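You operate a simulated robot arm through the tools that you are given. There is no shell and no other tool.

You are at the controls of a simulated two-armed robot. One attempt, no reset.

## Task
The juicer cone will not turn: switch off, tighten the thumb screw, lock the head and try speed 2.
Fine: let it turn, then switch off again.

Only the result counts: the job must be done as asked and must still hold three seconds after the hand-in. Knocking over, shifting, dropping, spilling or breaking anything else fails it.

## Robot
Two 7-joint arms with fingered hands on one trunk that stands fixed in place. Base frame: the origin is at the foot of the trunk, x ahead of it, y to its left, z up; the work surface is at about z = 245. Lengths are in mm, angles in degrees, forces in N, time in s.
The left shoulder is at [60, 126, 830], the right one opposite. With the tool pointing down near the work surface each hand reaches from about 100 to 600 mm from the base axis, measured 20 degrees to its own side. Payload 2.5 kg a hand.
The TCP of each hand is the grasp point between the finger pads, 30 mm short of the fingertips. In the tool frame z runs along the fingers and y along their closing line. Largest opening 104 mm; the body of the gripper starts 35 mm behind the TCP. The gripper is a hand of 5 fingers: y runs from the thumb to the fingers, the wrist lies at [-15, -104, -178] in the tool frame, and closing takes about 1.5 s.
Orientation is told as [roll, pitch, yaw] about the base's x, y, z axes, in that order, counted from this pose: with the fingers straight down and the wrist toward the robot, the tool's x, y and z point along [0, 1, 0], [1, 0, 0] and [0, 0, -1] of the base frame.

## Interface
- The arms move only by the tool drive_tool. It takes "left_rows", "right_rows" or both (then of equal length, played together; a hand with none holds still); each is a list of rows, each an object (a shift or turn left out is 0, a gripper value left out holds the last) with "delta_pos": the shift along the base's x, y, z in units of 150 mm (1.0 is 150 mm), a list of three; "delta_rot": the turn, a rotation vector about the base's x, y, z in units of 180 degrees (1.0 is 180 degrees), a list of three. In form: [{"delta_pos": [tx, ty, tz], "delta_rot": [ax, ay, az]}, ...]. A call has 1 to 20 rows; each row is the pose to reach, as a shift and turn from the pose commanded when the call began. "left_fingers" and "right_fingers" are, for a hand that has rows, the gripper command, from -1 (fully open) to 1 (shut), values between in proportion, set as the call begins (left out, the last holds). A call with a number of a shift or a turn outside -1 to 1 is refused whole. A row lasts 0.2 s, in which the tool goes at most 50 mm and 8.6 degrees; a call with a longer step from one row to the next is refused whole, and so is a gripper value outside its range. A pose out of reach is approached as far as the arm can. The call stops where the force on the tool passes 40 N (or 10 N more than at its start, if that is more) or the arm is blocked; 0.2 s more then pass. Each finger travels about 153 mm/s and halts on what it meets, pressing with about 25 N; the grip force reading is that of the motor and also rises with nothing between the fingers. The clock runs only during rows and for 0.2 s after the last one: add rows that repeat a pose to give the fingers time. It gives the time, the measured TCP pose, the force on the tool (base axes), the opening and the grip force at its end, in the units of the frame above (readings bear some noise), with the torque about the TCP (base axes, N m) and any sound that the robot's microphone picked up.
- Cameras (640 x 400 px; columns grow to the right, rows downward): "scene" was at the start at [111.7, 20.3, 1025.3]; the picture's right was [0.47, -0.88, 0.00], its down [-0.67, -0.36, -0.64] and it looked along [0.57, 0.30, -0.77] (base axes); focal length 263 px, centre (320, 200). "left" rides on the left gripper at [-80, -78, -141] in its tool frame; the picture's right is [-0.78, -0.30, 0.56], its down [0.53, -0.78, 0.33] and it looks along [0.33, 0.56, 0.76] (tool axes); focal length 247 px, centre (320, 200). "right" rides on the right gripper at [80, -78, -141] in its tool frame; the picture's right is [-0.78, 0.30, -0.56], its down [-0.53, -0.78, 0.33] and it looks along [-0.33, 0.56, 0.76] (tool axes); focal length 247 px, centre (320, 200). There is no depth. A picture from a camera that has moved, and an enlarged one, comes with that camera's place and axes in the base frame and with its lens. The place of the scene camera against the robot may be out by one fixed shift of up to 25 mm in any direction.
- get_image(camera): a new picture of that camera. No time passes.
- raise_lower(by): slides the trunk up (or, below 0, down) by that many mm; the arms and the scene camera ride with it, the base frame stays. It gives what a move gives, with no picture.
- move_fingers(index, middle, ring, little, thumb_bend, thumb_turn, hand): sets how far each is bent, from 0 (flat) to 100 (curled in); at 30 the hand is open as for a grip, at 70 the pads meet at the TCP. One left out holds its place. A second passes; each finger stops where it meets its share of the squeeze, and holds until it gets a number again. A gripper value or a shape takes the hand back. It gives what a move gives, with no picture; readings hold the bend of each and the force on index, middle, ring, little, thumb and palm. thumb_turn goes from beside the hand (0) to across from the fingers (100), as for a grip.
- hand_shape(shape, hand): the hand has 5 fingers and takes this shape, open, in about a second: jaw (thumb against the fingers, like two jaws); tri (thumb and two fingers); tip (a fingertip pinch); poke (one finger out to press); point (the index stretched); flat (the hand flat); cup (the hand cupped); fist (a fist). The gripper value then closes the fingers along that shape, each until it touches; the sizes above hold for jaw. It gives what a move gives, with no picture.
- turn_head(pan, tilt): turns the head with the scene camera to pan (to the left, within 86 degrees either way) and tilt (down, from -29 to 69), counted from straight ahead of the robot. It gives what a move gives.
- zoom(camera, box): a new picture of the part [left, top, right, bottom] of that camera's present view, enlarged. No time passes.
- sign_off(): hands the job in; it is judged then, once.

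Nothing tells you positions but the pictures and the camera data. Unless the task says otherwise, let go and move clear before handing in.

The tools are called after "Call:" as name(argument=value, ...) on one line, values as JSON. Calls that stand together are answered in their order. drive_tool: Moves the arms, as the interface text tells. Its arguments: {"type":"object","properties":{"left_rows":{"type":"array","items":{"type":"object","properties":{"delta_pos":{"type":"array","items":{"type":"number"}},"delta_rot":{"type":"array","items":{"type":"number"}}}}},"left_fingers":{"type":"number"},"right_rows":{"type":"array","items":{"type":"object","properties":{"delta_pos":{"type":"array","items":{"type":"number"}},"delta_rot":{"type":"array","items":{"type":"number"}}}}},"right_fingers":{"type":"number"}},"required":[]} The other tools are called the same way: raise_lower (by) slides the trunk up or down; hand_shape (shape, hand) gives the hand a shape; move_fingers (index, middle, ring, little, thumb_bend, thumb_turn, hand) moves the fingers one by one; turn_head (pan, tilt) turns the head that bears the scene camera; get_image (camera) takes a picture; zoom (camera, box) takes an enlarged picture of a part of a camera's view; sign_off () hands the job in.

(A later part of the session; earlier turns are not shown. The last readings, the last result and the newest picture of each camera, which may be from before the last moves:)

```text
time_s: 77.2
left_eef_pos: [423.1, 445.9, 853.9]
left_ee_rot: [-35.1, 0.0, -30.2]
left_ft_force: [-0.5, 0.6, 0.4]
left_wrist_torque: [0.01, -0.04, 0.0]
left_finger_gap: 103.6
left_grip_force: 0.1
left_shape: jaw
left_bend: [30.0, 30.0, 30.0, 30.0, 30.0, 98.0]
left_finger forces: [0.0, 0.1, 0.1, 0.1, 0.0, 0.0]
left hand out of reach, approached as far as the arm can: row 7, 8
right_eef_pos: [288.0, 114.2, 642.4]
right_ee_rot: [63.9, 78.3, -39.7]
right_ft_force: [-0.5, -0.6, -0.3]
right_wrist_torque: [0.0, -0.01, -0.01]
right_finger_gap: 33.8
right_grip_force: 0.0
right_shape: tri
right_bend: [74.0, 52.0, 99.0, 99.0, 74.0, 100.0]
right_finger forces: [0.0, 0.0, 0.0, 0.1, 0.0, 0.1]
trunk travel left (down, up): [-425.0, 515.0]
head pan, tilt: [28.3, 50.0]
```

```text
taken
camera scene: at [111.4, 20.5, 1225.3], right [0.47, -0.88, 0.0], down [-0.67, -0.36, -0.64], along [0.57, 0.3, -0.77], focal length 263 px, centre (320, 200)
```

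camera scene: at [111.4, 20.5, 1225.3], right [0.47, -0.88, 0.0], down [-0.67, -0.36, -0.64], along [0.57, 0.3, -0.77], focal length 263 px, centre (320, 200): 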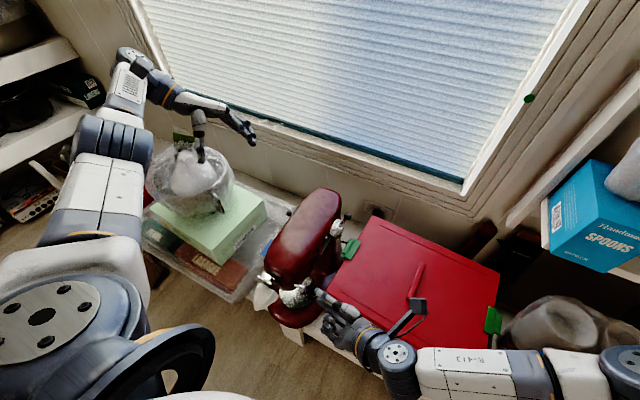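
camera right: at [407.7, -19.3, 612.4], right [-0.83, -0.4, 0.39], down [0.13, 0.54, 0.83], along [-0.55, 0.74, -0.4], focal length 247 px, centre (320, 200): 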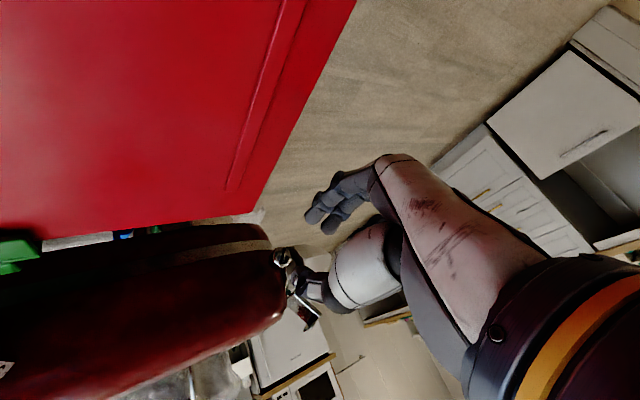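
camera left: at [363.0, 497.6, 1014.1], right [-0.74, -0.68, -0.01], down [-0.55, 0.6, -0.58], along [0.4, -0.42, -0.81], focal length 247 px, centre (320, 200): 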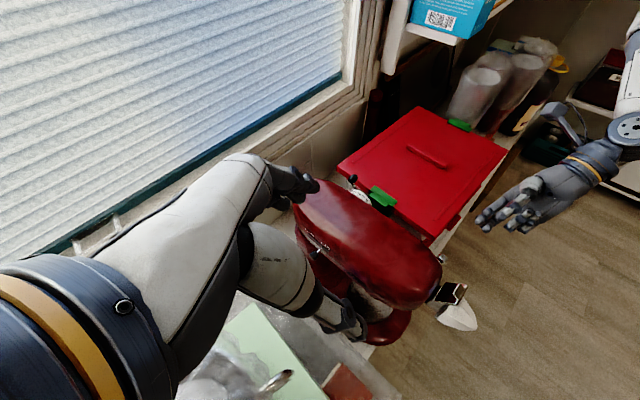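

Call:
zoom(camera="left", box=[285, 200, 345, 270])

Call:
zoom(camera="left", box=[260, 160, 500, 360])

```text
5.71 times, centred on (315, 235) of left
camera zoom: at [363.0, 497.6, 1014.1], right [-0.74, -0.68, -0.01], down [-0.55, 0.6, -0.58], along [0.4, -0.42, -0.81], focal length 1411 px, centre (349, 0)
```

zoom: 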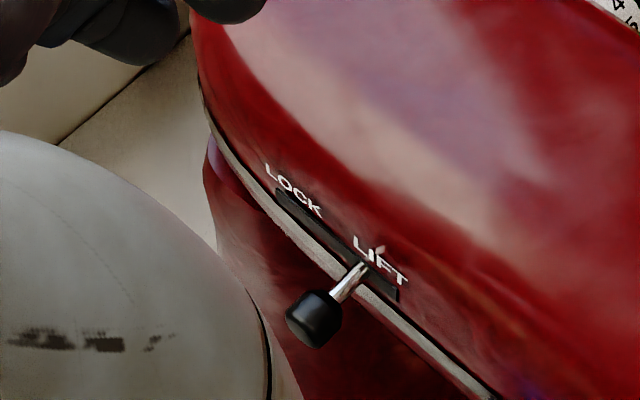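

```text
2.00 times, centred on (380, 260) of left
camera zoom: at [363.0, 497.6, 1014.1], right [-0.74, -0.68, -0.01], down [-0.55, 0.6, -0.58], along [0.4, -0.42, -0.81], focal length 494 px, centre (200, 80)
```

zoom: 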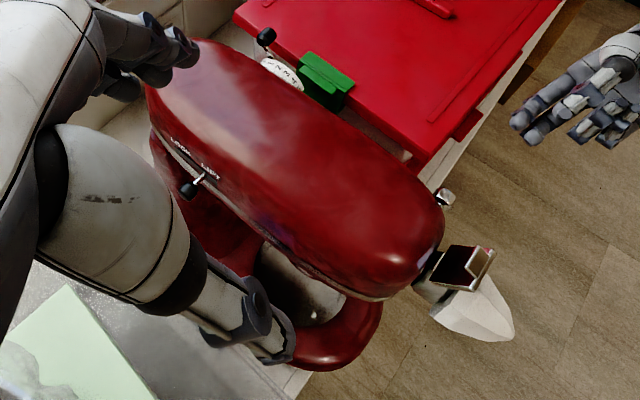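

The plate reads LOCK toward the back and LIFT at the front, with the lever at LIFT, so it must slide backward (+x) by about 35–40 mm. First I reposition both hands to safe, useful poses so the trunk can come down again for better reach.

Call:
drive_tool(left_rows=[{"delta_pos": [0, -0.06, 0.1], "delta_rot": [0.0081, -0.0011, 0.0356]}, {"delta_pos": [0, -0.13, 0.2], "delta_rot": [0.0162, -0.0021, 0.0713]}, {"delta_pos": [0, -0.2, 0.3], "delta_rot": [0.0243, -0.0032, 0.1069]}, {"delta_pos": [0, -0.27, 0.333], "delta_rot": [0.0323, -0.0043, 0.1425]}, {"delta_pos": [0, -0.34, 0.333], "delta_rot": [0.0404, -0.0054, 0.1781]}, {"delta_pos": [0, -0.4, 0.333], "delta_rot": [0.0485, -0.0064, 0.2138]}, {"delta_pos": [0, -0.467, 0.333], "delta_rot": [0.0566, -0.0075, 0.2494]}, {"delta_pos": [0, -0.467, 0.333], "delta_rot": [0.0566, -0.0075, 0.2494]}], right_rows=[{"delta_pos": [0, -0.05, 0.13], "delta_rot": [0, 0, 0]}, {"delta_pos": [0, -0.1, 0.26], "delta_rot": [0, 0, 0]}, {"delta_pos": [0, -0.15, 0.4], "delta_rot": [0, -0.02, 0]}, {"delta_pos": [0, -0.2, 0.53], "delta_rot": [0, -0.045, 0]}, {"delta_pos": [0, -0.25, 0.66], "delta_rot": [0, -0.07, 0]}, {"delta_pos": [0, -0.3, 0.8], "delta_rot": [0, -0.09, 0]}, {"delta_pos": [0, -0.35, 0.9], "delta_rot": [0, -0.1111, 0]}, {"delta_pos": [0, -0.35, 0.9], "delta_rot": [0, -0.1111, 0]}])

Call:
hand_shape(hand="left", shape="poke")

Call:
get_image(camera="scene")

Call:
get_image(camera="left")

```text
time_s: 79.0
left_eef_pos: [422.8, 377.0, 903.9]
left_ee_rot: [-25.0, -0.1, 15.1]
left_ft_force: [0.0, -0.1, -0.6]
left_wrist_torque: [-0.01, 0.0, 0.01]
left_finger_gap: 103.8
left_grip_force: 0.0
left_shape: jaw
left_bend: [30.0, 30.0, 30.0, 30.0, 30.0, 98.0]
left_finger forces: [0.0, 0.1, 0.0, 0.0, 0.0, 0.0]
right_eef_pos: [289.3, 62.8, 776.8]
right_ee_rot: [90.0, 60.1, -15.0]
right_ft_force: [0.2, 0.0, -0.1]
right_wrist_torque: [0.01, 0.01, -0.02]
right_finger_gap: 33.5
right_grip_force: 0.1
right_shape: tri
right_bend: [74.0, 52.0, 99.0, 99.0, 74.0, 100.0]
right_finger forces: [0.0, 0.0, 0.1, 0.1, 0.0, 0.1]
trunk travel left (down, up): [-425.0, 515.0]
head pan, tilt: [28.3, 50.0]
```

```text
time_s: 79.9
left_eef_pos: [422.9, 376.1, 904.5]
left_ee_rot: [-25.0, -0.1, 15.0]
left_ft_force: [-0.8, -1.0, 0.4]
left_wrist_torque: [-0.01, 0.01, 0.0]
left_finger_gap: 0.0
left_grip_force: 0.0
left_shape: poke
left_bend: [70.0, 70.0, 99.0, 99.0, 100.0, 100.0]
left_finger forces: [0.0, 0.1, 0.0, 0.1, 0.0, 0.0]
right_eef_pos: [289.3, 61.8, 777.1]
right_ee_rot: [90.1, 60.2, -15.0]
right_ft_force: [-0.2, 0.5, 0.0]
right_wrist_torque: [-0.03, 0.0, -0.02]
right_finger_gap: 33.8
right_grip_force: 0.1
right_shape: tri
right_bend: [74.0, 52.0, 99.0, 99.0, 74.0, 100.0]
right_finger forces: [0.0, 0.0, 0.0, 0.2, 0.0, 0.0]
trunk travel left (down, up): [-425.0, 515.0]
head pan, tilt: [28.3, 50.0]
```

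```text
taken
camera scene: at [111.7, 20.3, 1225.3], right [0.47, -0.88, 0.0], down [-0.67, -0.36, -0.64], along [0.57, 0.3, -0.77], focal length 263 px, centre (320, 200)
```

scene: 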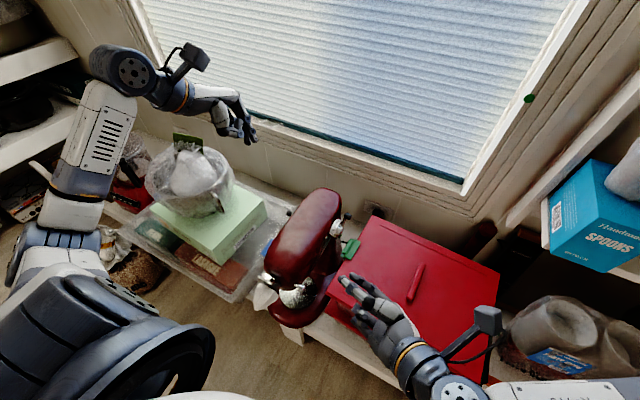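

```text
taken
camera left: at [350.4, 343.9, 1065.3], right [-0.04, -0.98, -0.18], down [-0.84, 0.13, -0.53], along [0.54, 0.12, -0.83], focal length 247 px, centre (320, 200)
```

left: 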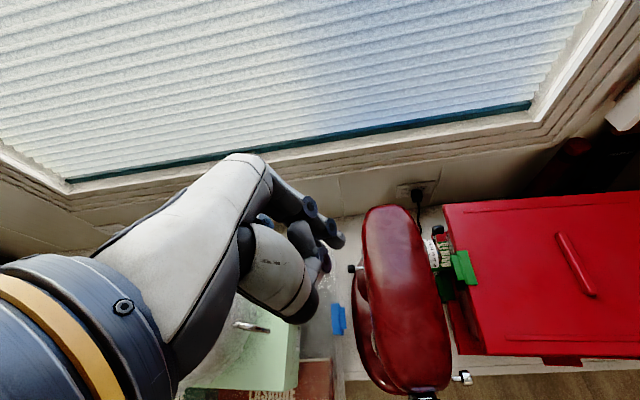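

Call:
zoom(camera="left", box=[230, 160, 390, 340])

Call:
zoom(camera="scene", box=[170, 60, 290, 160])

```text
2.22 times, centred on (310, 250) of left
camera zoom: at [350.4, 343.9, 1065.3], right [-0.04, -0.98, -0.18], down [-0.84, 0.13, -0.53], along [0.54, 0.12, -0.83], focal length 549 px, centre (342, 89)
```

zoom: 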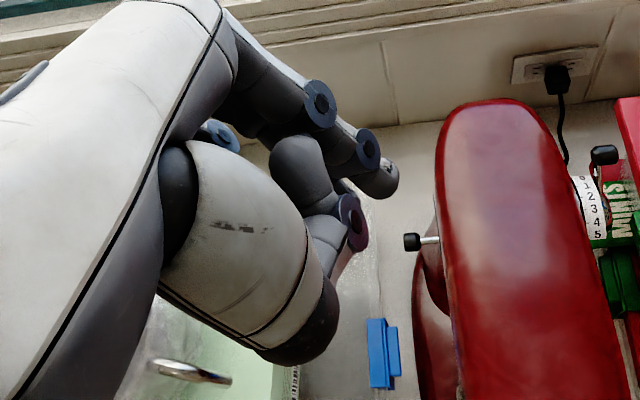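

```text
4.00 times, centred on (230, 110) of scene
camera zoom: at [111.7, 20.3, 1225.3], right [0.47, -0.88, 0.0], down [-0.67, -0.36, -0.64], along [0.57, 0.3, -0.77], focal length 1054 px, centre (680, 560)
```

zoom: 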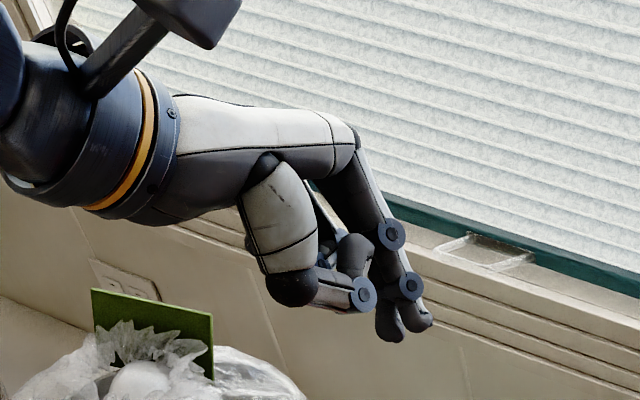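

The camera also shows the speed lever resting at 0. I'll use a thumb-and-two-finger cage for the lock lever, as it worked for the speed lever, so I switch the left hand to tri and lower the trunk back down.

Call:
hand_shape(hand="left", shape="tri")

Call:
drive_tool(left_rows=[{"delta_pos": [0.0, 0.08, 0.1]}, {"delta_pos": [0.0, 0.16, 0.2]}, {"delta_pos": [0.0, 0.16, 0.2]}], left_fingers=0.1)

Call:
raise_lower(by=-200)

Call:
get_image(camera="scene")

Call:
get_image(camera="left")

```text
time_s: 80.8
left_eef_pos: [422.4, 376.5, 903.3]
left_ee_rot: [-24.9, 0.0, 15.0]
left_ft_force: [0.0, -0.5, 0.3]
left_wrist_torque: [-0.02, 0.01, 0.0]
left_finger_gap: 103.9
left_grip_force: 0.1
left_shape: tri
left_bend: [30.0, 30.0, 99.0, 99.0, 30.0, 98.0]
left_finger forces: [0.0, 0.1, 0.0, 0.0, 0.0, 0.0]
right_eef_pos: [288.1, 62.5, 777.3]
right_ee_rot: [90.0, 60.2, -15.1]
right_ft_force: [0.0, 0.6, -0.3]
right_wrist_torque: [0.01, -0.03, 0.02]
right_finger_gap: 33.7
right_grip_force: 0.1
right_shape: tri
right_bend: [74.0, 52.0, 99.0, 99.0, 74.0, 100.0]
right_finger forces: [0.0, 0.0, 0.0, 0.1, 0.0, 0.0]
trunk travel left (down, up): [-425.0, 515.0]
head pan, tilt: [28.3, 50.0]
```

```text
time_s: 81.6
left_eef_pos: [421.5, 399.8, 933.9]
left_ee_rot: [-25.0, -0.1, 14.9]
left_ft_force: [0.2, -0.1, 0.3]
left_wrist_torque: [-0.01, 0.0, 0.0]
left_finger_gap: 46.9
left_grip_force: 0.1
left_shape: tri
left_bend: [74.0, 47.0, 99.0, 99.0, 71.0, 100.0]
left_finger forces: [0.0, 0.1, 0.1, 0.0, 0.1, 0.0]
right_eef_pos: [287.9, 62.1, 777.1]
right_ee_rot: [90.0, 60.2, -15.0]
right_ft_force: [-0.2, 0.2, 0.1]
right_wrist_torque: [-0.01, 0.0, 0.0]
right_finger_gap: 33.5
right_grip_force: 0.2
right_shape: tri
right_bend: [74.0, 52.0, 99.0, 99.0, 74.0, 100.0]
right_finger forces: [0.0, 0.0, 0.0, 0.0, 0.0, 0.1]
trunk travel left (down, up): [-425.0, 515.0]
head pan, tilt: [28.3, 50.0]
```

```text
time_s: 83.8
left_eef_pos: [422.4, 401.3, 734.6]
left_ee_rot: [-25.0, 0.0, 15.0]
left_ft_force: [-0.2, 0.0, 0.1]
left_wrist_torque: [-0.03, 0.03, 0.01]
left_finger_gap: 47.3
left_grip_force: 0.1
left_shape: tri
left_bend: [74.0, 47.0, 99.0, 99.0, 71.0, 100.0]
left_finger forces: [0.0, 0.1, 0.0, 0.1, 0.0, 0.1]
right_eef_pos: [289.4, 62.4, 577.2]
right_ee_rot: [90.0, 60.1, -15.1]
right_ft_force: [0.0, 0.5, 0.2]
right_wrist_torque: [0.02, 0.01, -0.01]
right_finger_gap: 33.7
right_grip_force: 0.0
right_shape: tri
right_bend: [74.0, 52.0, 99.0, 99.0, 74.0, 100.0]
right_finger forces: [0.0, 0.0, 0.0, 0.0, 0.0, 0.0]
trunk travel left (down, up): [-225.0, 715.0]
head pan, tilt: [28.3, 50.0]
```

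```text
taken
camera scene: at [111.7, 20.2, 1025.3], right [0.47, -0.88, 0.0], down [-0.67, -0.36, -0.64], along [0.57, 0.3, -0.77], focal length 263 px, centre (320, 200)
```

scene: 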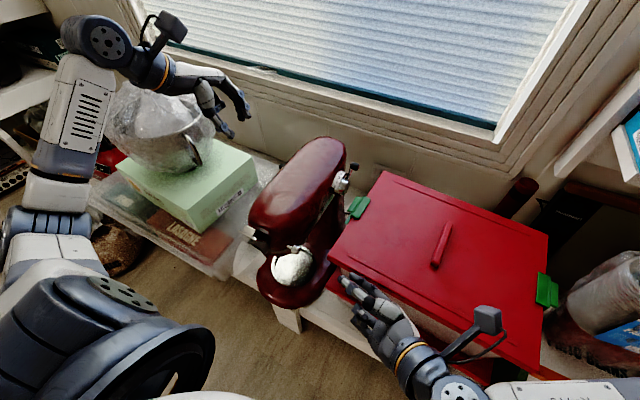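

```text
taken
camera left: at [350.4, 367.9, 895.2], right [-0.04, -0.98, -0.18], down [-0.84, 0.13, -0.53], along [0.54, 0.12, -0.83], focal length 247 px, centre (320, 200)
```

left: 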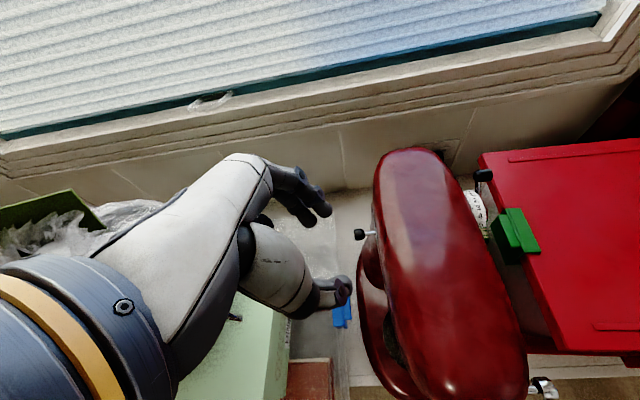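

I bring the left hand to a stand-off above and outside the lock knob, on the line along which the fingers will straddle it.

Call:
drive_tool(left_rows=[{"delta_pos": [0.15, 0, -0.1]}, {"delta_pos": [0.3, 0, -0.25]}, {"delta_pos": [0.45, 0, -0.4]}, {"delta_pos": [0.522, 0, -0.55]}, {"delta_pos": [0.522, 0, -0.704]}, {"delta_pos": [0.522, 0, -0.704]}])

Call:
get_image(camera="left")

Call:
zoom(camera="scene", box=[150, 60, 390, 260])

```text
time_s: 85.2
left_eef_pos: [501.1, 400.5, 629.3]
left_ee_rot: [-25.0, -0.1, 15.0]
left_ft_force: [-0.3, -0.3, 0.2]
left_wrist_torque: [0.0, -0.01, 0.05]
left_finger_gap: 47.2
left_grip_force: 0.1
left_shape: tri
left_bend: [74.0, 47.0, 99.0, 99.0, 71.0, 100.0]
left_finger forces: [0.1, 0.0, 0.1, 0.0, 0.0, 0.0]
right_eef_pos: [288.8, 61.8, 576.9]
right_ee_rot: [90.0, 60.2, -15.1]
right_ft_force: [0.3, -0.6, 0.2]
right_wrist_torque: [0.0, 0.02, 0.02]
right_finger_gap: 34.1
right_grip_force: 0.1
right_shape: tri
right_bend: [74.0, 52.0, 99.0, 99.0, 74.0, 100.0]
right_finger forces: [0.1, 0.0, 0.0, 0.0, 0.1, 0.1]
trunk travel left (down, up): [-225.0, 715.0]
head pan, tilt: [28.3, 50.0]
```

```text
taken
camera left: at [428.4, 368.0, 789.0], right [-0.04, -0.98, -0.18], down [-0.84, 0.13, -0.53], along [0.54, 0.12, -0.83], focal length 247 px, centre (320, 200)
```

left: 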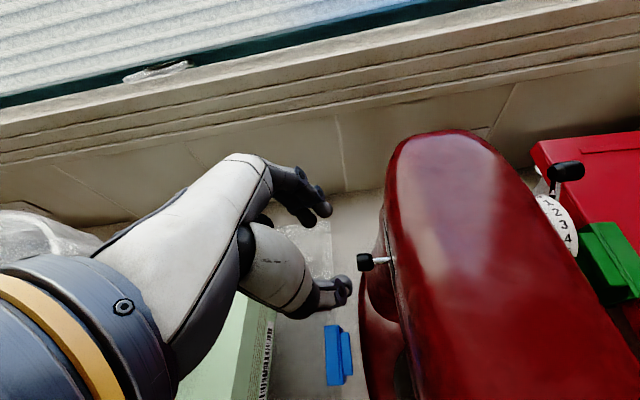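

```text
2.00 times, centred on (270, 160) of scene
camera zoom: at [111.7, 20.3, 1025.3], right [0.47, -0.88, 0.0], down [-0.67, -0.36, -0.64], along [0.57, 0.3, -0.77], focal length 527 px, centre (420, 280)
```

zoom: 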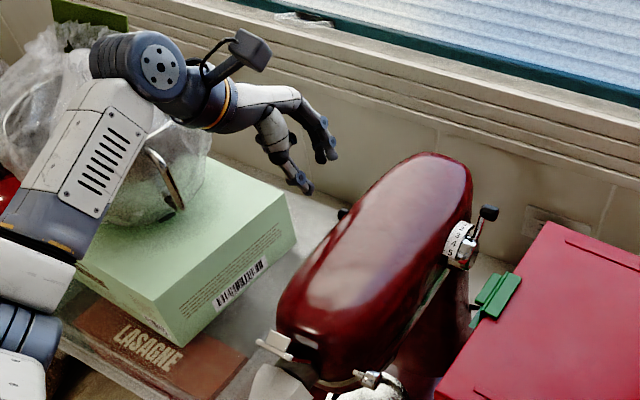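

Call:
zoom(camera="left", box=[270, 160, 410, 320])

```text
2.50 times, centred on (340, 240) of left
camera zoom: at [428.4, 368.0, 789.0], right [-0.04, -0.98, -0.18], down [-0.84, 0.13, -0.53], along [0.54, 0.12, -0.83], focal length 617 px, centre (270, 100)
```

zoom: 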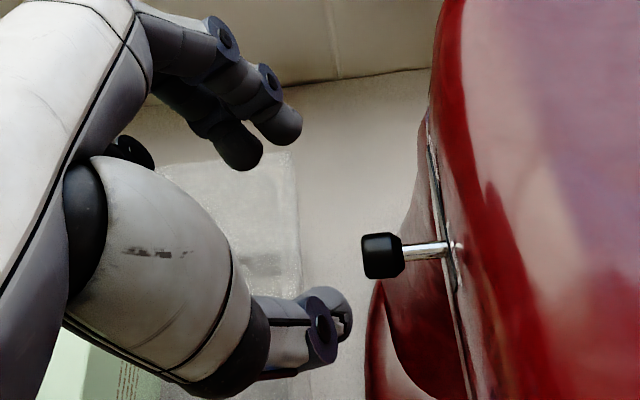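

The knob's position is confirmed at [508,362,543]. I open the cage a little more and descend along the finger axis to straddle it.

Call:
drive_tool(left_rows=[{"delta_pos": [0, 0, 0]}, {"delta_pos": [0, 0, 0]}, {"delta_pos": [0.01, -0.05, -0.12]}, {"delta_pos": [0.02, -0.1, -0.24]}, {"delta_pos": [0.03, -0.15, -0.35]}, {"delta_pos": [0.035, -0.19, -0.42]}, {"delta_pos": [0.035, -0.19, -0.42]}], left_fingers=-0.1)

Call:
zoom(camera="left", box=[270, 160, 410, 320])

Call:
zoom(camera="scene", box=[150, 60, 390, 260])

```text
time_s: 86.8
left_eef_pos: [505.9, 372.5, 565.3]
left_ee_rot: [-25.0, 0.0, 15.0]
left_ft_force: [-0.7, -0.2, -0.3]
left_wrist_torque: [0.03, -0.02, 0.01]
left_finger_gap: 56.8
left_grip_force: 0.0
left_shape: tri
left_bend: [74.0, 43.0, 99.0, 99.0, 67.0, 100.0]
left_finger forces: [0.0, 0.0, 0.1, 0.1, 0.0, 0.0]
right_eef_pos: [289.2, 63.0, 578.3]
right_ee_rot: [90.0, 60.2, -15.0]
right_ft_force: [0.5, 0.4, 0.1]
right_wrist_torque: [0.04, 0.0, 0.0]
right_finger_gap: 33.5
right_grip_force: 0.0
right_shape: tri
right_bend: [74.0, 52.0, 99.0, 99.0, 74.0, 100.0]
right_finger forces: [0.0, 0.0, 0.1, 0.1, 0.1, 0.0]
trunk travel left (down, up): [-225.0, 715.0]
head pan, tilt: [28.3, 50.0]
```

```text
2.50 times, centred on (340, 240) of left
camera zoom: at [434.4, 339.8, 726.0], right [-0.04, -0.98, -0.18], down [-0.84, 0.13, -0.53], along [0.54, 0.13, -0.83], focal length 617 px, centre (270, 100)
```

zoom: 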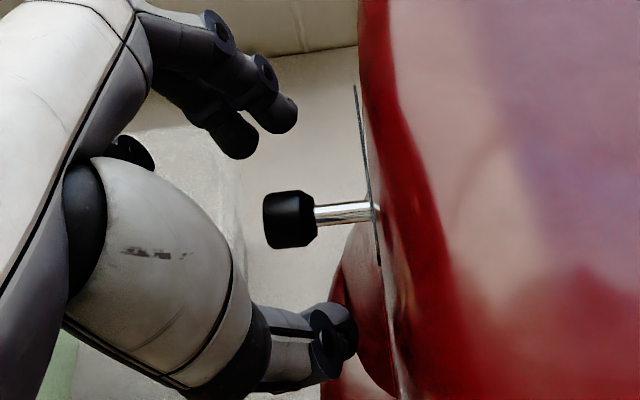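

```text
2.00 times, centred on (270, 160) of scene
camera zoom: at [111.7, 20.3, 1025.3], right [0.47, -0.88, 0.0], down [-0.67, -0.36, -0.64], along [0.57, 0.3, -0.77], focal length 527 px, centre (420, 280)
```

zoom: 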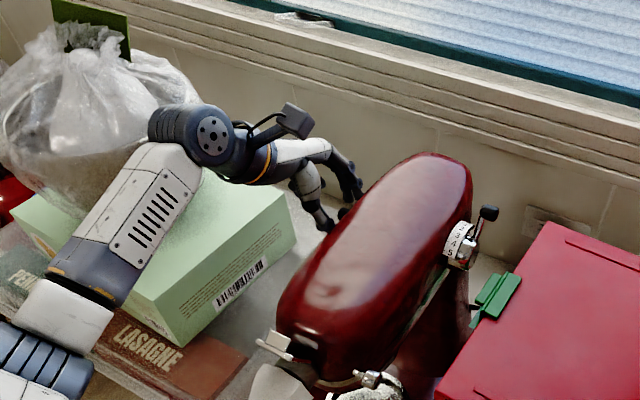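

The knob is inside the cage at fingertip level. I go 9 mm deeper and then push backward toward LOCK with the thumb in small steps.

Call:
drive_tool(left_rows=[{"delta_pos": [0.004, -0.014, -0.03]}, {"delta_pos": [0.007, -0.025, -0.058]}, {"delta_pos": [0.05, -0.025, -0.058]}, {"delta_pos": [0.09, -0.025, -0.058]}, {"delta_pos": [0.13, -0.025, -0.058]}, {"delta_pos": [0.17, -0.025, -0.058]}])

Call:
zoom(camera="left", box=[270, 160, 410, 320])

```text
time_s: 88.2
left_eef_pos: [532.0, 367.6, 556.8]
left_ee_rot: [-25.0, 0.0, 15.0]
left_ft_force: [0.0, 0.3, -1.1]
left_wrist_torque: [-0.01, 0.03, 0.01]
left_finger_gap: 57.1
left_grip_force: 0.1
left_shape: tri
left_bend: [74.0, 43.0, 99.0, 99.0, 67.0, 100.0]
left_finger forces: [0.1, 0.0, 0.0, 0.0, 0.2, 0.1]
right_eef_pos: [288.9, 62.4, 576.9]
right_ee_rot: [90.0, 60.2, -15.1]
right_ft_force: [-0.2, 0.3, -1.6]
right_wrist_torque: [0.02, 0.01, 0.01]
right_finger_gap: 33.7
right_grip_force: 0.1
right_shape: tri
right_bend: [74.0, 52.0, 99.0, 99.0, 74.0, 100.0]
right_finger forces: [0.0, 0.0, 0.1, 0.0, 0.0, 0.1]
trunk travel left (down, up): [-225.0, 715.0]
head pan, tilt: [28.3, 50.0]
```

```text
2.50 times, centred on (340, 240) of left
camera zoom: at [459.4, 335.3, 717.9], right [-0.04, -0.98, -0.18], down [-0.84, 0.13, -0.53], along [0.54, 0.12, -0.83], focal length 617 px, centre (270, 100)
```

zoom: 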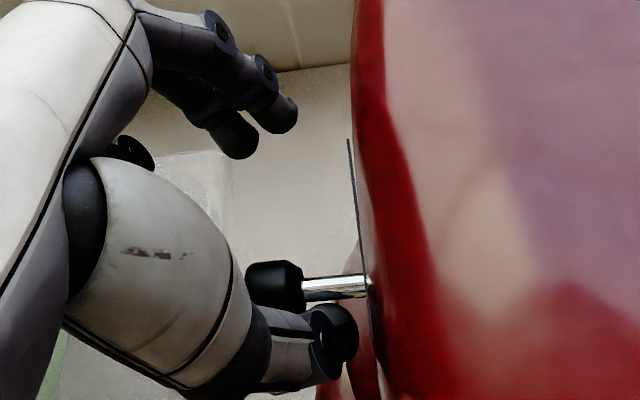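

The thumb has just reached the lever. I push it backward along the slot, watching for the end stop.

Call:
drive_tool(left_rows=[{"delta_pos": [0.04, 0, 0]}, {"delta_pos": [0.08, 0, 0]}, {"delta_pos": [0.12, 0, 0]}, {"delta_pos": [0.16, 0, 0]}, {"delta_pos": [0.19, 0, 0]}])

Call:
zoom(camera="left", box=[270, 160, 410, 320])

```text
time_s: 89.4
left_eef_pos: [560.2, 368.6, 557.4]
left_ee_rot: [-25.0, 0.0, 15.0]
left_ft_force: [-3.8, -0.3, 0.4]
left_wrist_torque: [0.02, 0.06, -0.03]
left_finger_gap: 60.2
left_grip_force: 0.2
left_shape: tri
left_bend: [74.0, 43.0, 99.0, 99.0, 65.0, 100.0]
left_finger forces: [0.0, 0.0, 0.1, 0.0, 3.0, 0.1]
right_eef_pos: [288.2, 60.1, 578.0]
right_ee_rot: [90.0, 60.2, -15.1]
right_ft_force: [-0.3, -0.7, 0.0]
right_wrist_torque: [-0.03, 0.02, -0.01]
right_finger_gap: 33.8
right_grip_force: 0.0
right_shape: tri
right_bend: [74.0, 52.0, 99.0, 99.0, 74.0, 100.0]
right_finger forces: [0.1, 0.0, 0.0, 0.0, 0.0, 0.0]
trunk travel left (down, up): [-225.0, 715.0]
head pan, tilt: [28.3, 50.0]
```

```text
2.50 times, centred on (340, 240) of left
camera zoom: at [487.5, 335.6, 718.1], right [-0.04, -0.98, -0.18], down [-0.84, 0.13, -0.53], along [0.54, 0.13, -0.83], focal length 617 px, centre (270, 100)
```

zoom: 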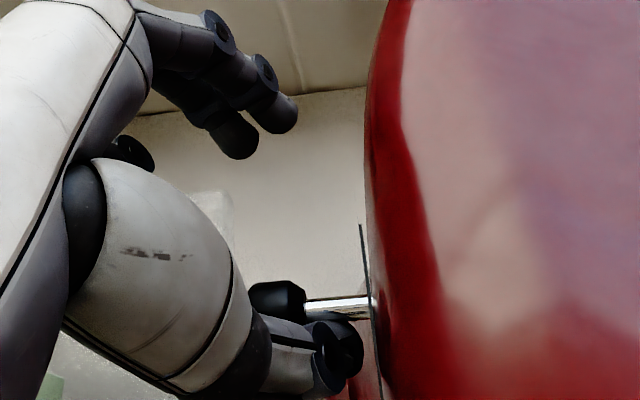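

The lever has moved about 24 mm and friction is light (3 N). I continue to the end of the slot.

Call:
drive_tool(left_rows=[{"delta_pos": [0.025, 0, 0]}, {"delta_pos": [0.05, 0, 0]}, {"delta_pos": [0.075, 0, 0]}, {"delta_pos": [0.1, 0, 0]}])

Call:
zoom(camera="left", box=[270, 160, 410, 320])

```text
time_s: 90.4
left_eef_pos: [574.0, 368.8, 556.0]
left_ee_rot: [-24.9, 0.3, 15.0]
left_ft_force: [-22.6, -0.3, 5.1]
left_wrist_torque: [-0.06, 0.5, -0.28]
left_finger_gap: 69.8
left_grip_force: 0.0
left_shape: tri
left_bend: [74.0, 43.0, 99.0, 99.0, 50.0, 100.0]
left_finger forces: [0.1, 0.0, 0.0, 0.1, 22.0, 0.1]
right_eef_pos: [288.2, 62.1, 577.4]
right_ee_rot: [90.1, 60.0, -15.0]
right_ft_force: [0.1, 0.2, -0.9]
right_wrist_torque: [0.0, 0.04, 0.02]
right_finger_gap: 33.7
right_grip_force: 0.1
right_shape: tri
right_bend: [74.0, 52.0, 99.0, 99.0, 74.0, 100.0]
right_finger forces: [0.1, 0.0, 0.0, 0.0, 0.0, 0.1]
trunk travel left (down, up): [-225.0, 715.0]
head pan, tilt: [28.3, 50.0]
```

```text
2.50 times, centred on (340, 240) of left
camera zoom: at [502.2, 335.8, 717.8], right [-0.05, -0.98, -0.18], down [-0.84, 0.13, -0.52], along [0.54, 0.12, -0.83], focal length 617 px, centre (270, 100)
```

zoom: 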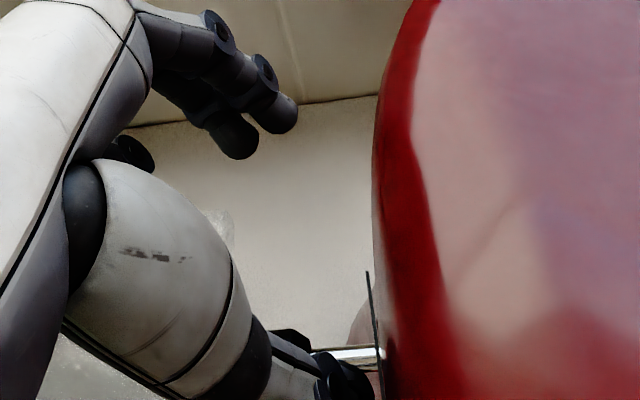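

The lever is against a stop (22 N at the thumb) at x≈535, about 25 mm from where it started. I back off and look at where it sits relative to the LOCK/LIFT lettering.

Call:
drive_tool(left_rows=[{"delta_pos": [-0.06, 0, 0]}, {"delta_pos": [-0.12, 0, 0]}, {"delta_pos": [-0.2, 0.0, 0]}, {"delta_pos": [-0.22, 0.05, 0.1]}, {"delta_pos": [-0.25, 0.12, 0.28]}, {"delta_pos": [-0.3, 0.2, 0.46]}, {"delta_pos": [-0.4, 0.3, 0.7]}, {"delta_pos": [-0.5, 0.4, 0.9]}, {"delta_pos": [-0.5, 0.4, 0.9]}])

Call:
get_image(camera="left")

```text
time_s: 92.4
left_eef_pos: [499.0, 428.2, 691.4]
left_ee_rot: [-25.0, 0.0, 15.0]
left_ft_force: [0.0, -0.4, 0.1]
left_wrist_torque: [-0.02, 0.01, 0.01]
left_finger_gap: 57.5
left_grip_force: 0.0
left_shape: tri
left_bend: [74.0, 43.0, 99.0, 99.0, 67.0, 100.0]
left_finger forces: [0.1, 0.1, 0.1, 0.0, 0.0, 0.0]
right_eef_pos: [289.9, 62.5, 577.4]
right_ee_rot: [89.9, 60.1, -15.1]
right_ft_force: [0.1, -0.3, 0.6]
right_wrist_torque: [0.03, 0.01, -0.04]
right_finger_gap: 33.8
right_grip_force: 0.0
right_shape: tri
right_bend: [74.0, 52.0, 99.0, 99.0, 74.0, 100.0]
right_finger forces: [0.1, 0.1, 0.0, 0.1, 0.0, 0.0]
trunk travel left (down, up): [-225.0, 715.0]
head pan, tilt: [28.3, 50.0]
```

```text
taken
camera left: at [427.3, 395.3, 852.8], right [-0.04, -0.98, -0.18], down [-0.84, 0.13, -0.53], along [0.54, 0.13, -0.83], focal length 247 px, centre (320, 200)
```

left: 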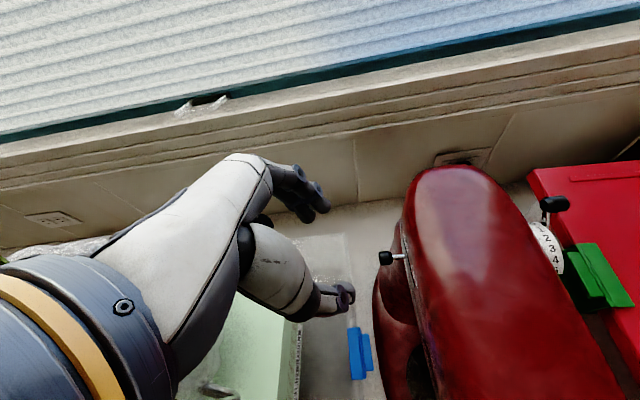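

Call:
zoom(camera="left", box=[370, 220, 430, 290])

Call:
zoom(camera="left", box=[500, 170, 600, 270])

```text
5.71 times, centred on (400, 255) of left
camera zoom: at [427.3, 395.3, 852.8], right [-0.04, -0.98, -0.18], down [-0.84, 0.13, -0.53], along [0.54, 0.13, -0.83], focal length 1411 px, centre (-137, -114)
```

zoom: 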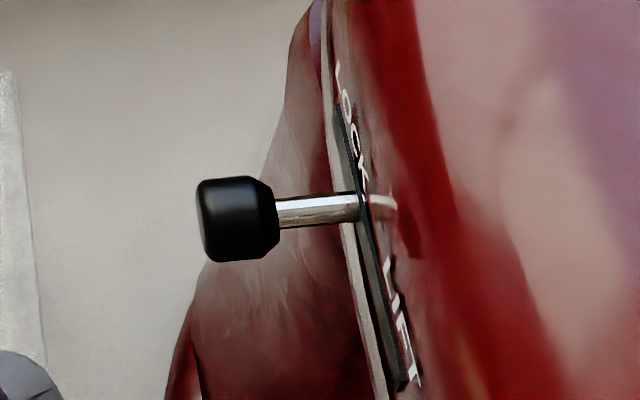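

```text
4.00 times, centred on (550, 220) of left
camera zoom: at [427.3, 395.3, 852.8], right [-0.04, -0.98, -0.18], down [-0.84, 0.13, -0.53], along [0.54, 0.13, -0.83], focal length 988 px, centre (-600, 120)
```

zoom: 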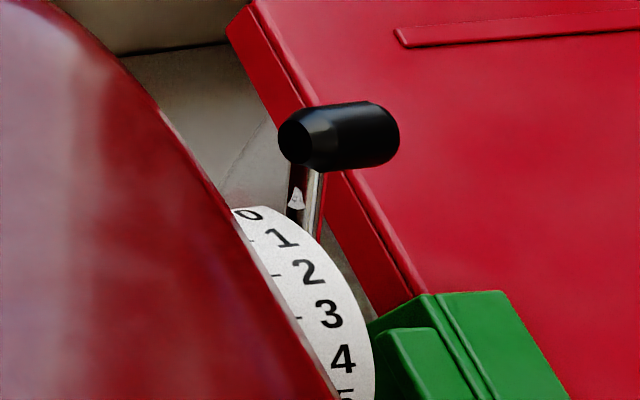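

The lever now sits at the front end of the word LOCK, having moved about 25 mm. I'll check more closely whether that is fully home.

Call:
zoom(camera="scene", box=[260, 140, 320, 200])

Call:
drive_tool(left_rows=[{"delta_pos": [0.1, 0.1, -0.1]}, {"delta_pos": [0.2, 0.2, -0.15]}, {"delta_pos": [0.2, 0.2, -0.15]}])

Call:
get_image(camera="left")

```text
6.67 times, centred on (290, 170) of scene
camera zoom: at [111.7, 20.2, 1025.3], right [0.47, -0.88, 0.0], down [-0.67, -0.36, -0.64], along [0.57, 0.3, -0.77], focal length 1756 px, centre (520, 400)
```

zoom: 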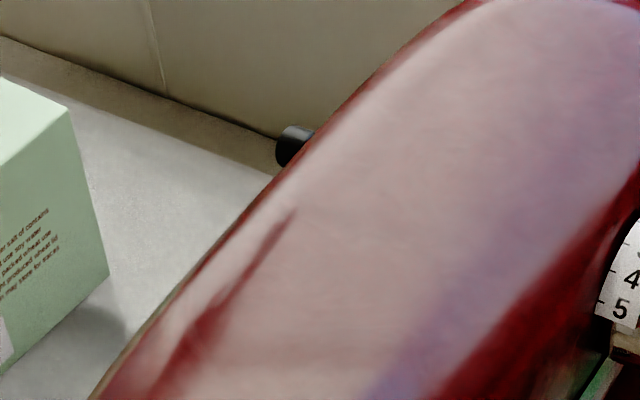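

```text
time_s: 93.2
left_eef_pos: [530.7, 458.1, 669.4]
left_ee_rot: [-25.1, 0.0, 15.0]
left_ft_force: [0.2, -0.6, 0.6]
left_wrist_torque: [0.0, -0.01, 0.0]
left_finger_gap: 57.2
left_grip_force: 0.2
left_shape: tri
left_bend: [74.0, 43.0, 99.0, 99.0, 67.0, 100.0]
left_finger forces: [0.0, 0.0, 0.0, 0.0, 0.0, 0.0]
right_eef_pos: [289.0, 60.8, 577.1]
right_ee_rot: [90.0, 60.2, -15.1]
right_ft_force: [0.1, 0.2, 0.2]
right_wrist_torque: [0.0, 0.01, 0.0]
right_finger_gap: 33.2
right_grip_force: 0.1
right_shape: tri
right_bend: [74.0, 52.0, 99.0, 99.0, 74.0, 100.0]
right_finger forces: [0.1, 0.1, 0.1, 0.0, 0.0, 0.0]
trunk travel left (down, up): [-225.0, 715.0]
head pan, tilt: [28.3, 50.0]
```

```text
taken
camera left: at [457.5, 425.6, 829.7], right [-0.04, -0.98, -0.18], down [-0.84, 0.13, -0.53], along [0.54, 0.13, -0.83], focal length 247 px, centre (320, 200)
```

left: 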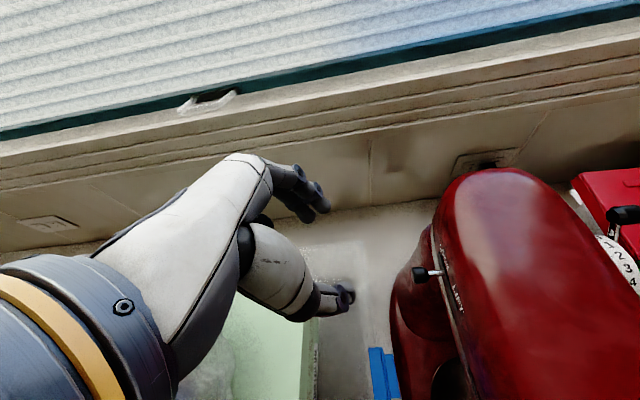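

Call:
zoom(camera="left", box=[400, 230, 490, 320])

```text
4.44 times, centred on (445, 275) of left
camera zoom: at [457.5, 425.6, 829.7], right [-0.04, -0.98, -0.18], down [-0.84, 0.13, -0.53], along [0.54, 0.13, -0.83], focal length 1098 px, centre (-236, -133)
```

zoom: 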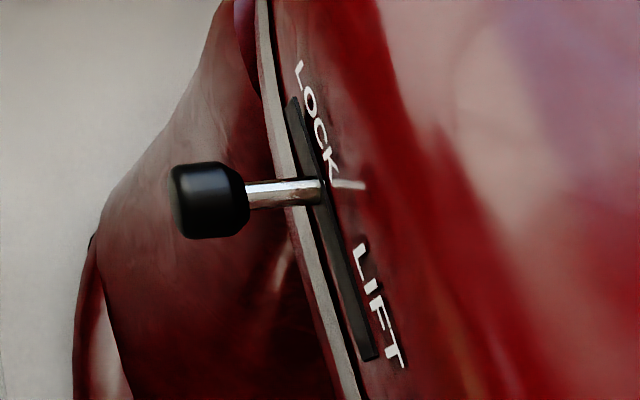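

Both views put the lever at x≈531–533 after a slight spring-back from 535 under 22 N, which is typical of a limit, so the head is locked. I withdraw the left hand upward while the right hand starts back toward the speed lever.

Call:
drive_tool(left_rows=[{"delta_pos": [-0.1, 0, 0.15]}, {"delta_pos": [-0.25, 0, 0.3]}, {"delta_pos": [-0.4, 0, 0.45]}, {"delta_pos": [-0.55, 0, 0.55]}, {"delta_pos": [-0.65, 0, 0.65]}, {"delta_pos": [-0.65, 0, 0.65]}], right_rows=[{"delta_pos": [0, -0.05, 0.15], "delta_rot": [0, 0, 0]}, {"delta_pos": [0.0, -0.1, 0.3], "delta_rot": [0, 0, 0.02]}, {"delta_pos": [0.02, -0.15, 0.45], "delta_rot": [0, 0, 0.04]}, {"delta_pos": [0.04, -0.18, 0.6], "delta_rot": [0, 0, 0.06]}, {"delta_pos": [0.073, -0.213, 0.753], "delta_rot": [0, 0, 0.0833]}, {"delta_pos": [0.073, -0.213, 0.753], "delta_rot": [0, 0, 0.0833]}])

Call:
drive_tool(right_rows=[{"delta_pos": [0.08, 0, 0.03], "delta_rot": [0, -0.0417, 0]}, {"delta_pos": [0.16, 0, 0.06], "delta_rot": [0, -0.0833, 0]}, {"delta_pos": [0.25, -0.02, 0.09], "delta_rot": [0, -0.125, 0]}, {"delta_pos": [0.33, -0.03, 0.12], "delta_rot": [0, -0.1667, 0]}, {"delta_pos": [0.42, -0.04, 0.15], "delta_rot": [0, -0.2083, 0]}, {"delta_pos": [0.5, -0.05, 0.18], "delta_rot": [0, -0.25, 0]}, {"delta_pos": [0.58, -0.06, 0.2], "delta_rot": [0, -0.2917, 0]}, {"delta_pos": [0.667, -0.067, 0.2], "delta_rot": [0, -0.3333, 0]}, {"delta_pos": [0.667, -0.067, 0.2], "delta_rot": [0, -0.3333, 0]}])

Call:
get_image(camera="scene")

```text
time_s: 94.6
left_eef_pos: [432.3, 458.0, 767.9]
left_ee_rot: [-25.0, 0.0, 14.8]
left_ft_force: [-0.4, 0.2, -0.7]
left_wrist_torque: [0.01, 0.01, -0.02]
left_finger_gap: 57.1
left_grip_force: 0.1
left_shape: tri
left_bend: [74.0, 43.0, 99.0, 99.0, 67.0, 100.0]
left_finger forces: [0.1, 0.1, 0.1, 0.0, 0.0, 0.0]
right_eef_pos: [313.2, 32.8, 685.8]
right_ee_rot: [90.1, 60.2, 0.1]
right_ft_force: [0.6, 0.6, -0.1]
right_wrist_torque: [0.0, -0.01, -0.02]
right_finger_gap: 33.3
right_grip_force: 0.0
right_shape: tri
right_bend: [74.0, 52.0, 99.0, 99.0, 74.0, 100.0]
right_finger forces: [0.0, 0.1, 0.0, 0.0, 0.0, 0.0]
right hand out of reach, approached as far as the arm can: row 2, 3, 4, 5, 6
trunk travel left (down, up): [-225.0, 715.0]
head pan, tilt: [28.3, 50.0]
```

```text
time_s: 96.6
left_eef_pos: [432.7, 458.5, 768.0]
left_ee_rot: [-25.0, 0.1, 15.0]
left_ft_force: [-0.2, -0.2, -0.3]
left_wrist_torque: [0.0, 0.02, 0.02]
left_finger_gap: 57.3
left_grip_force: 0.0
left_shape: tri
left_bend: [74.0, 43.0, 99.0, 99.0, 67.0, 100.0]
left_finger forces: [0.0, 0.0, 0.0, 0.1, 0.0, 0.0]
right_eef_pos: [414.5, 22.4, 714.6]
right_ee_rot: [90.0, 0.1, -0.1]
right_ft_force: [-0.3, 0.7, -1.3]
right_wrist_torque: [0.03, 0.02, -0.02]
right_finger_gap: 33.7
right_grip_force: 0.2
right_shape: tri
right_bend: [74.0, 52.0, 99.0, 99.0, 74.0, 100.0]
right_finger forces: [0.1, 0.0, 0.1, 0.0, 0.1, 0.0]
trunk travel left (down, up): [-225.0, 715.0]
head pan, tilt: [28.3, 50.0]
```

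```text
taken
camera scene: at [111.7, 20.2, 1025.3], right [0.47, -0.88, 0.0], down [-0.67, -0.36, -0.64], along [0.57, 0.3, -0.77], focal length 263 px, centre (320, 200)
```

scene: 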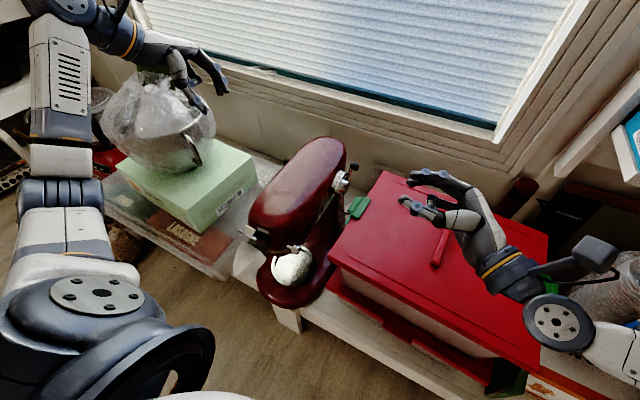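

The right hand is back in its lever-facing pose. I move it to a stand-off near the speed lever, opening the cage a bit, and measure the lever.

Call:
drive_tool(right_rows=[{"delta_pos": [0.25, 0.05, -0.05]}, {"delta_pos": [0.5, 0.15, -0.15]}, {"delta_pos": [0.7, 0.25, -0.25]}, {"delta_pos": [0.87, 0.35, -0.38]}, {"delta_pos": [0.9, 0.42, -0.5]}, {"delta_pos": [0.9, 0.42, -0.5]}], right_fingers=0.0)

Call:
get_image(camera="right")

Call:
zoom(camera="scene", box=[290, 130, 450, 270])

```text
time_s: 98.0
left_eef_pos: [433.4, 458.9, 768.0]
left_ee_rot: [-25.1, 0.0, 15.0]
left_ft_force: [0.0, 0.2, -0.6]
left_wrist_torque: [0.0, 0.04, 0.0]
left_finger_gap: 57.1
left_grip_force: 0.2
left_shape: tri
left_bend: [74.0, 43.0, 99.0, 99.0, 67.0, 100.0]
left_finger forces: [0.1, 0.0, 0.0, 0.1, 0.0, 0.0]
right_eef_pos: [549.2, 86.8, 641.7]
right_ee_rot: [90.0, 0.2, 0.0]
right_ft_force: [0.4, 0.4, 0.7]
right_wrist_torque: [-0.03, 0.0, 0.0]
right_finger_gap: 51.5
right_grip_force: 0.0
right_shape: tri
right_bend: [74.0, 45.0, 99.0, 99.0, 70.0, 100.0]
right_finger forces: [0.0, 0.1, 0.0, 0.0, 0.0, 0.1]
trunk travel left (down, up): [-225.0, 715.0]
head pan, tilt: [28.3, 50.0]
```

```text
taken
camera right: at [472.1, -53.9, 720.4], right [0.29, -0.56, -0.78], down [-0.78, 0.33, -0.53], along [0.56, 0.76, -0.34], focal length 247 px, centre (320, 200)
```

right: 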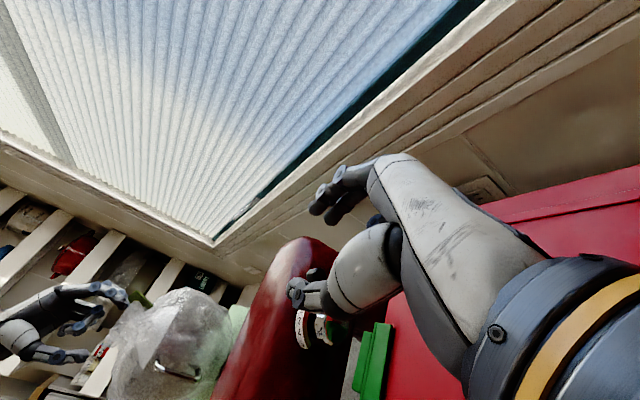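

```text
2.86 times, centred on (370, 200) of scene
camera zoom: at [111.7, 20.3, 1025.3], right [0.47, -0.88, 0.0], down [-0.67, -0.36, -0.64], along [0.57, 0.3, -0.77], focal length 752 px, centre (177, 200)
```

zoom: 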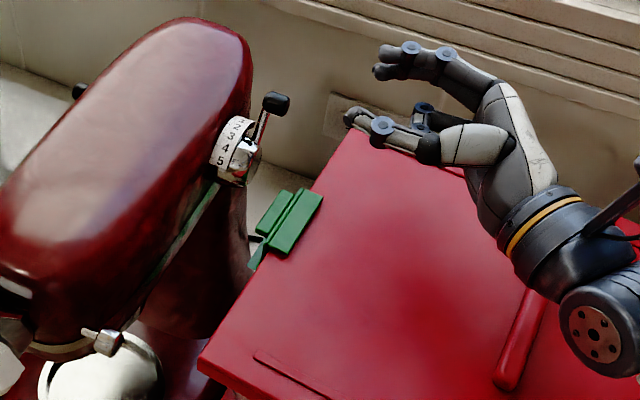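

The lever at 0 sits near [555,182,590]. I move in so the cage straddles the knob, keeping the palm above the lid.

Call:
drive_tool(right_rows=[{"delta_pos": [0.02, 0.05, -0.15]}, {"delta_pos": [0.045, 0.15, -0.29]}, {"delta_pos": [0.045, 0.3, -0.3]}, {"delta_pos": [0.045, 0.42, -0.3]}, {"delta_pos": [0.045, 0.5, -0.3]}, {"delta_pos": [0.045, 0.5, -0.3]}])

Call:
zoom(camera="right", box=[270, 150, 390, 330])

Call:
zoom(camera="scene", box=[335, 150, 405, 220])

```text
time_s: 99.4
left_eef_pos: [433.9, 458.9, 767.5]
left_ee_rot: [-25.0, 0.0, 15.1]
left_ft_force: [0.6, -0.3, -0.2]
left_wrist_torque: [0.0, -0.02, 0.0]
left_finger_gap: 57.1
left_grip_force: 0.0
left_shape: tri
left_bend: [74.0, 43.0, 99.0, 99.0, 67.0, 100.0]
left_finger forces: [0.0, 0.0, 0.0, 0.1, 0.0, 0.0]
right_eef_pos: [556.6, 160.0, 596.0]
right_ee_rot: [90.0, 0.2, -0.2]
right_ft_force: [-0.3, -0.2, 0.0]
right_wrist_torque: [0.0, -0.04, 0.01]
right_finger_gap: 51.5
right_grip_force: 0.1
right_shape: tri
right_bend: [74.0, 45.0, 99.0, 99.0, 70.0, 100.0]
right_finger forces: [0.0, 0.1, 0.1, 0.0, 0.0, 0.1]
trunk travel left (down, up): [-225.0, 715.0]
head pan, tilt: [28.3, 50.0]
```

```text
2.22 times, centred on (330, 240) of right
camera zoom: at [479.3, 20.2, 675.9], right [0.29, -0.56, -0.78], down [-0.78, 0.33, -0.53], along [0.56, 0.76, -0.34], focal length 549 px, centre (298, 111)
```

zoom: 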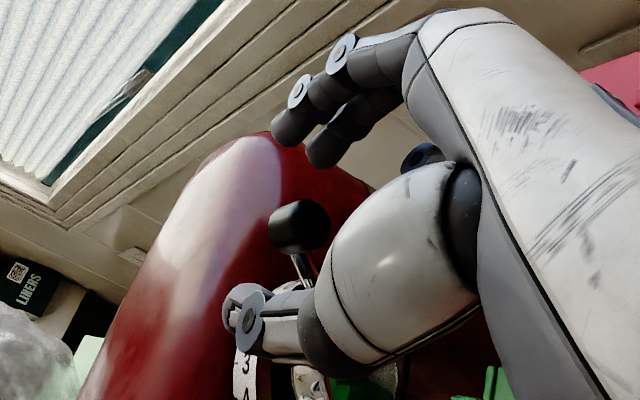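

```text
5.71 times, centred on (370, 185) of scene
camera zoom: at [111.7, 20.3, 1025.3], right [0.47, -0.88, 0.0], down [-0.67, -0.36, -0.64], along [0.57, 0.3, -0.77], focal length 1505 px, centre (34, 286)
```

zoom: 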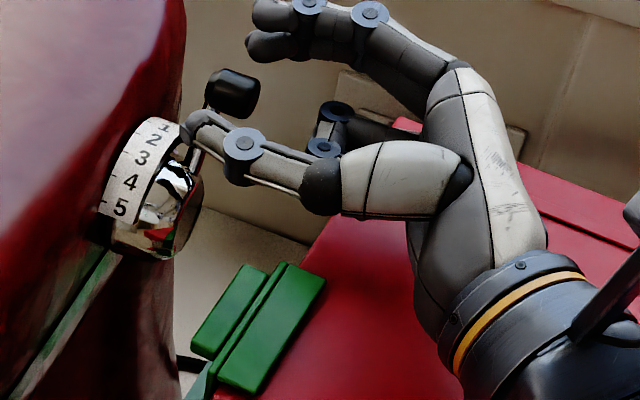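

The knob sits at [557,182,588] inside the cage. I narrow the cage slightly so the fingers behind it can draw it forward with little slack.

Call:
drive_tool(right_rows=[{"delta_pos": [0, 0.013, 0]}, {"delta_pos": [0, 0.013, 0]}, {"delta_pos": [0, 0.013, 0]}, {"delta_pos": [0, 0.013, 0]}], right_fingers=0.35)

Call:
zoom(camera="right", box=[270, 150, 390, 330])

Call:
zoom(camera="scene", box=[335, 150, 405, 220])

```text
time_s: 100.4
left_eef_pos: [431.1, 457.1, 766.3]
left_ee_rot: [-25.0, 0.0, 15.1]
left_ft_force: [0.4, 0.7, -0.6]
left_wrist_torque: [0.0, 0.01, 0.01]
left_finger_gap: 56.9
left_grip_force: 0.1
left_shape: tri
left_bend: [74.0, 43.0, 99.0, 99.0, 67.0, 100.0]
left_finger forces: [0.0, 0.0, 0.0, 0.0, 0.0, 0.0]
right_eef_pos: [556.2, 163.0, 594.7]
right_ee_rot: [90.1, 0.2, 0.0]
right_ft_force: [-0.7, 1.1, 0.4]
right_wrist_torque: [0.0, -0.01, 0.0]
right_finger_gap: 34.2
right_grip_force: 0.0
right_shape: tri
right_bend: [74.0, 52.0, 99.0, 99.0, 73.0, 100.0]
right_finger forces: [0.0, 0.0, 0.0, 0.1, 0.0, 0.0]
trunk travel left (down, up): [-225.0, 715.0]
head pan, tilt: [28.3, 50.0]
```

```text
2.22 times, centred on (330, 240) of right
camera zoom: at [479.3, 21.9, 675.6], right [0.29, -0.56, -0.78], down [-0.78, 0.33, -0.53], along [0.56, 0.76, -0.34], focal length 549 px, centre (298, 111)
```

zoom: 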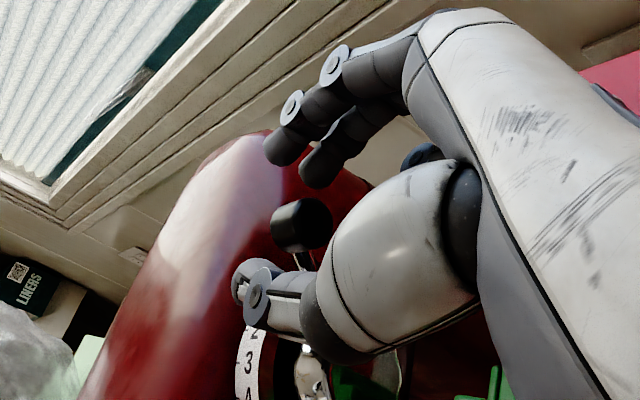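

```text
5.71 times, centred on (370, 185) of scene
camera zoom: at [111.7, 20.3, 1025.3], right [0.47, -0.88, 0.0], down [-0.67, -0.36, -0.64], along [0.57, 0.3, -0.77], focal length 1505 px, centre (34, 286)
```

zoom: 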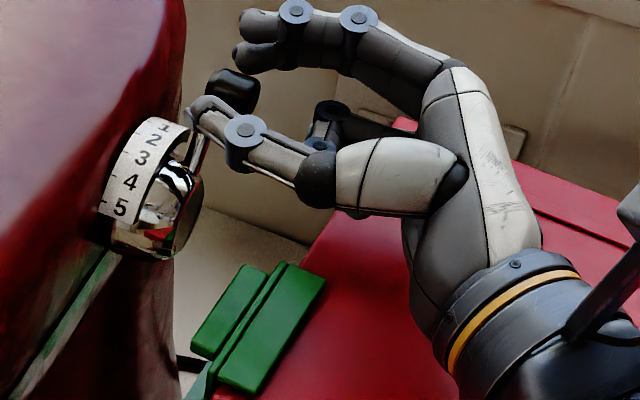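

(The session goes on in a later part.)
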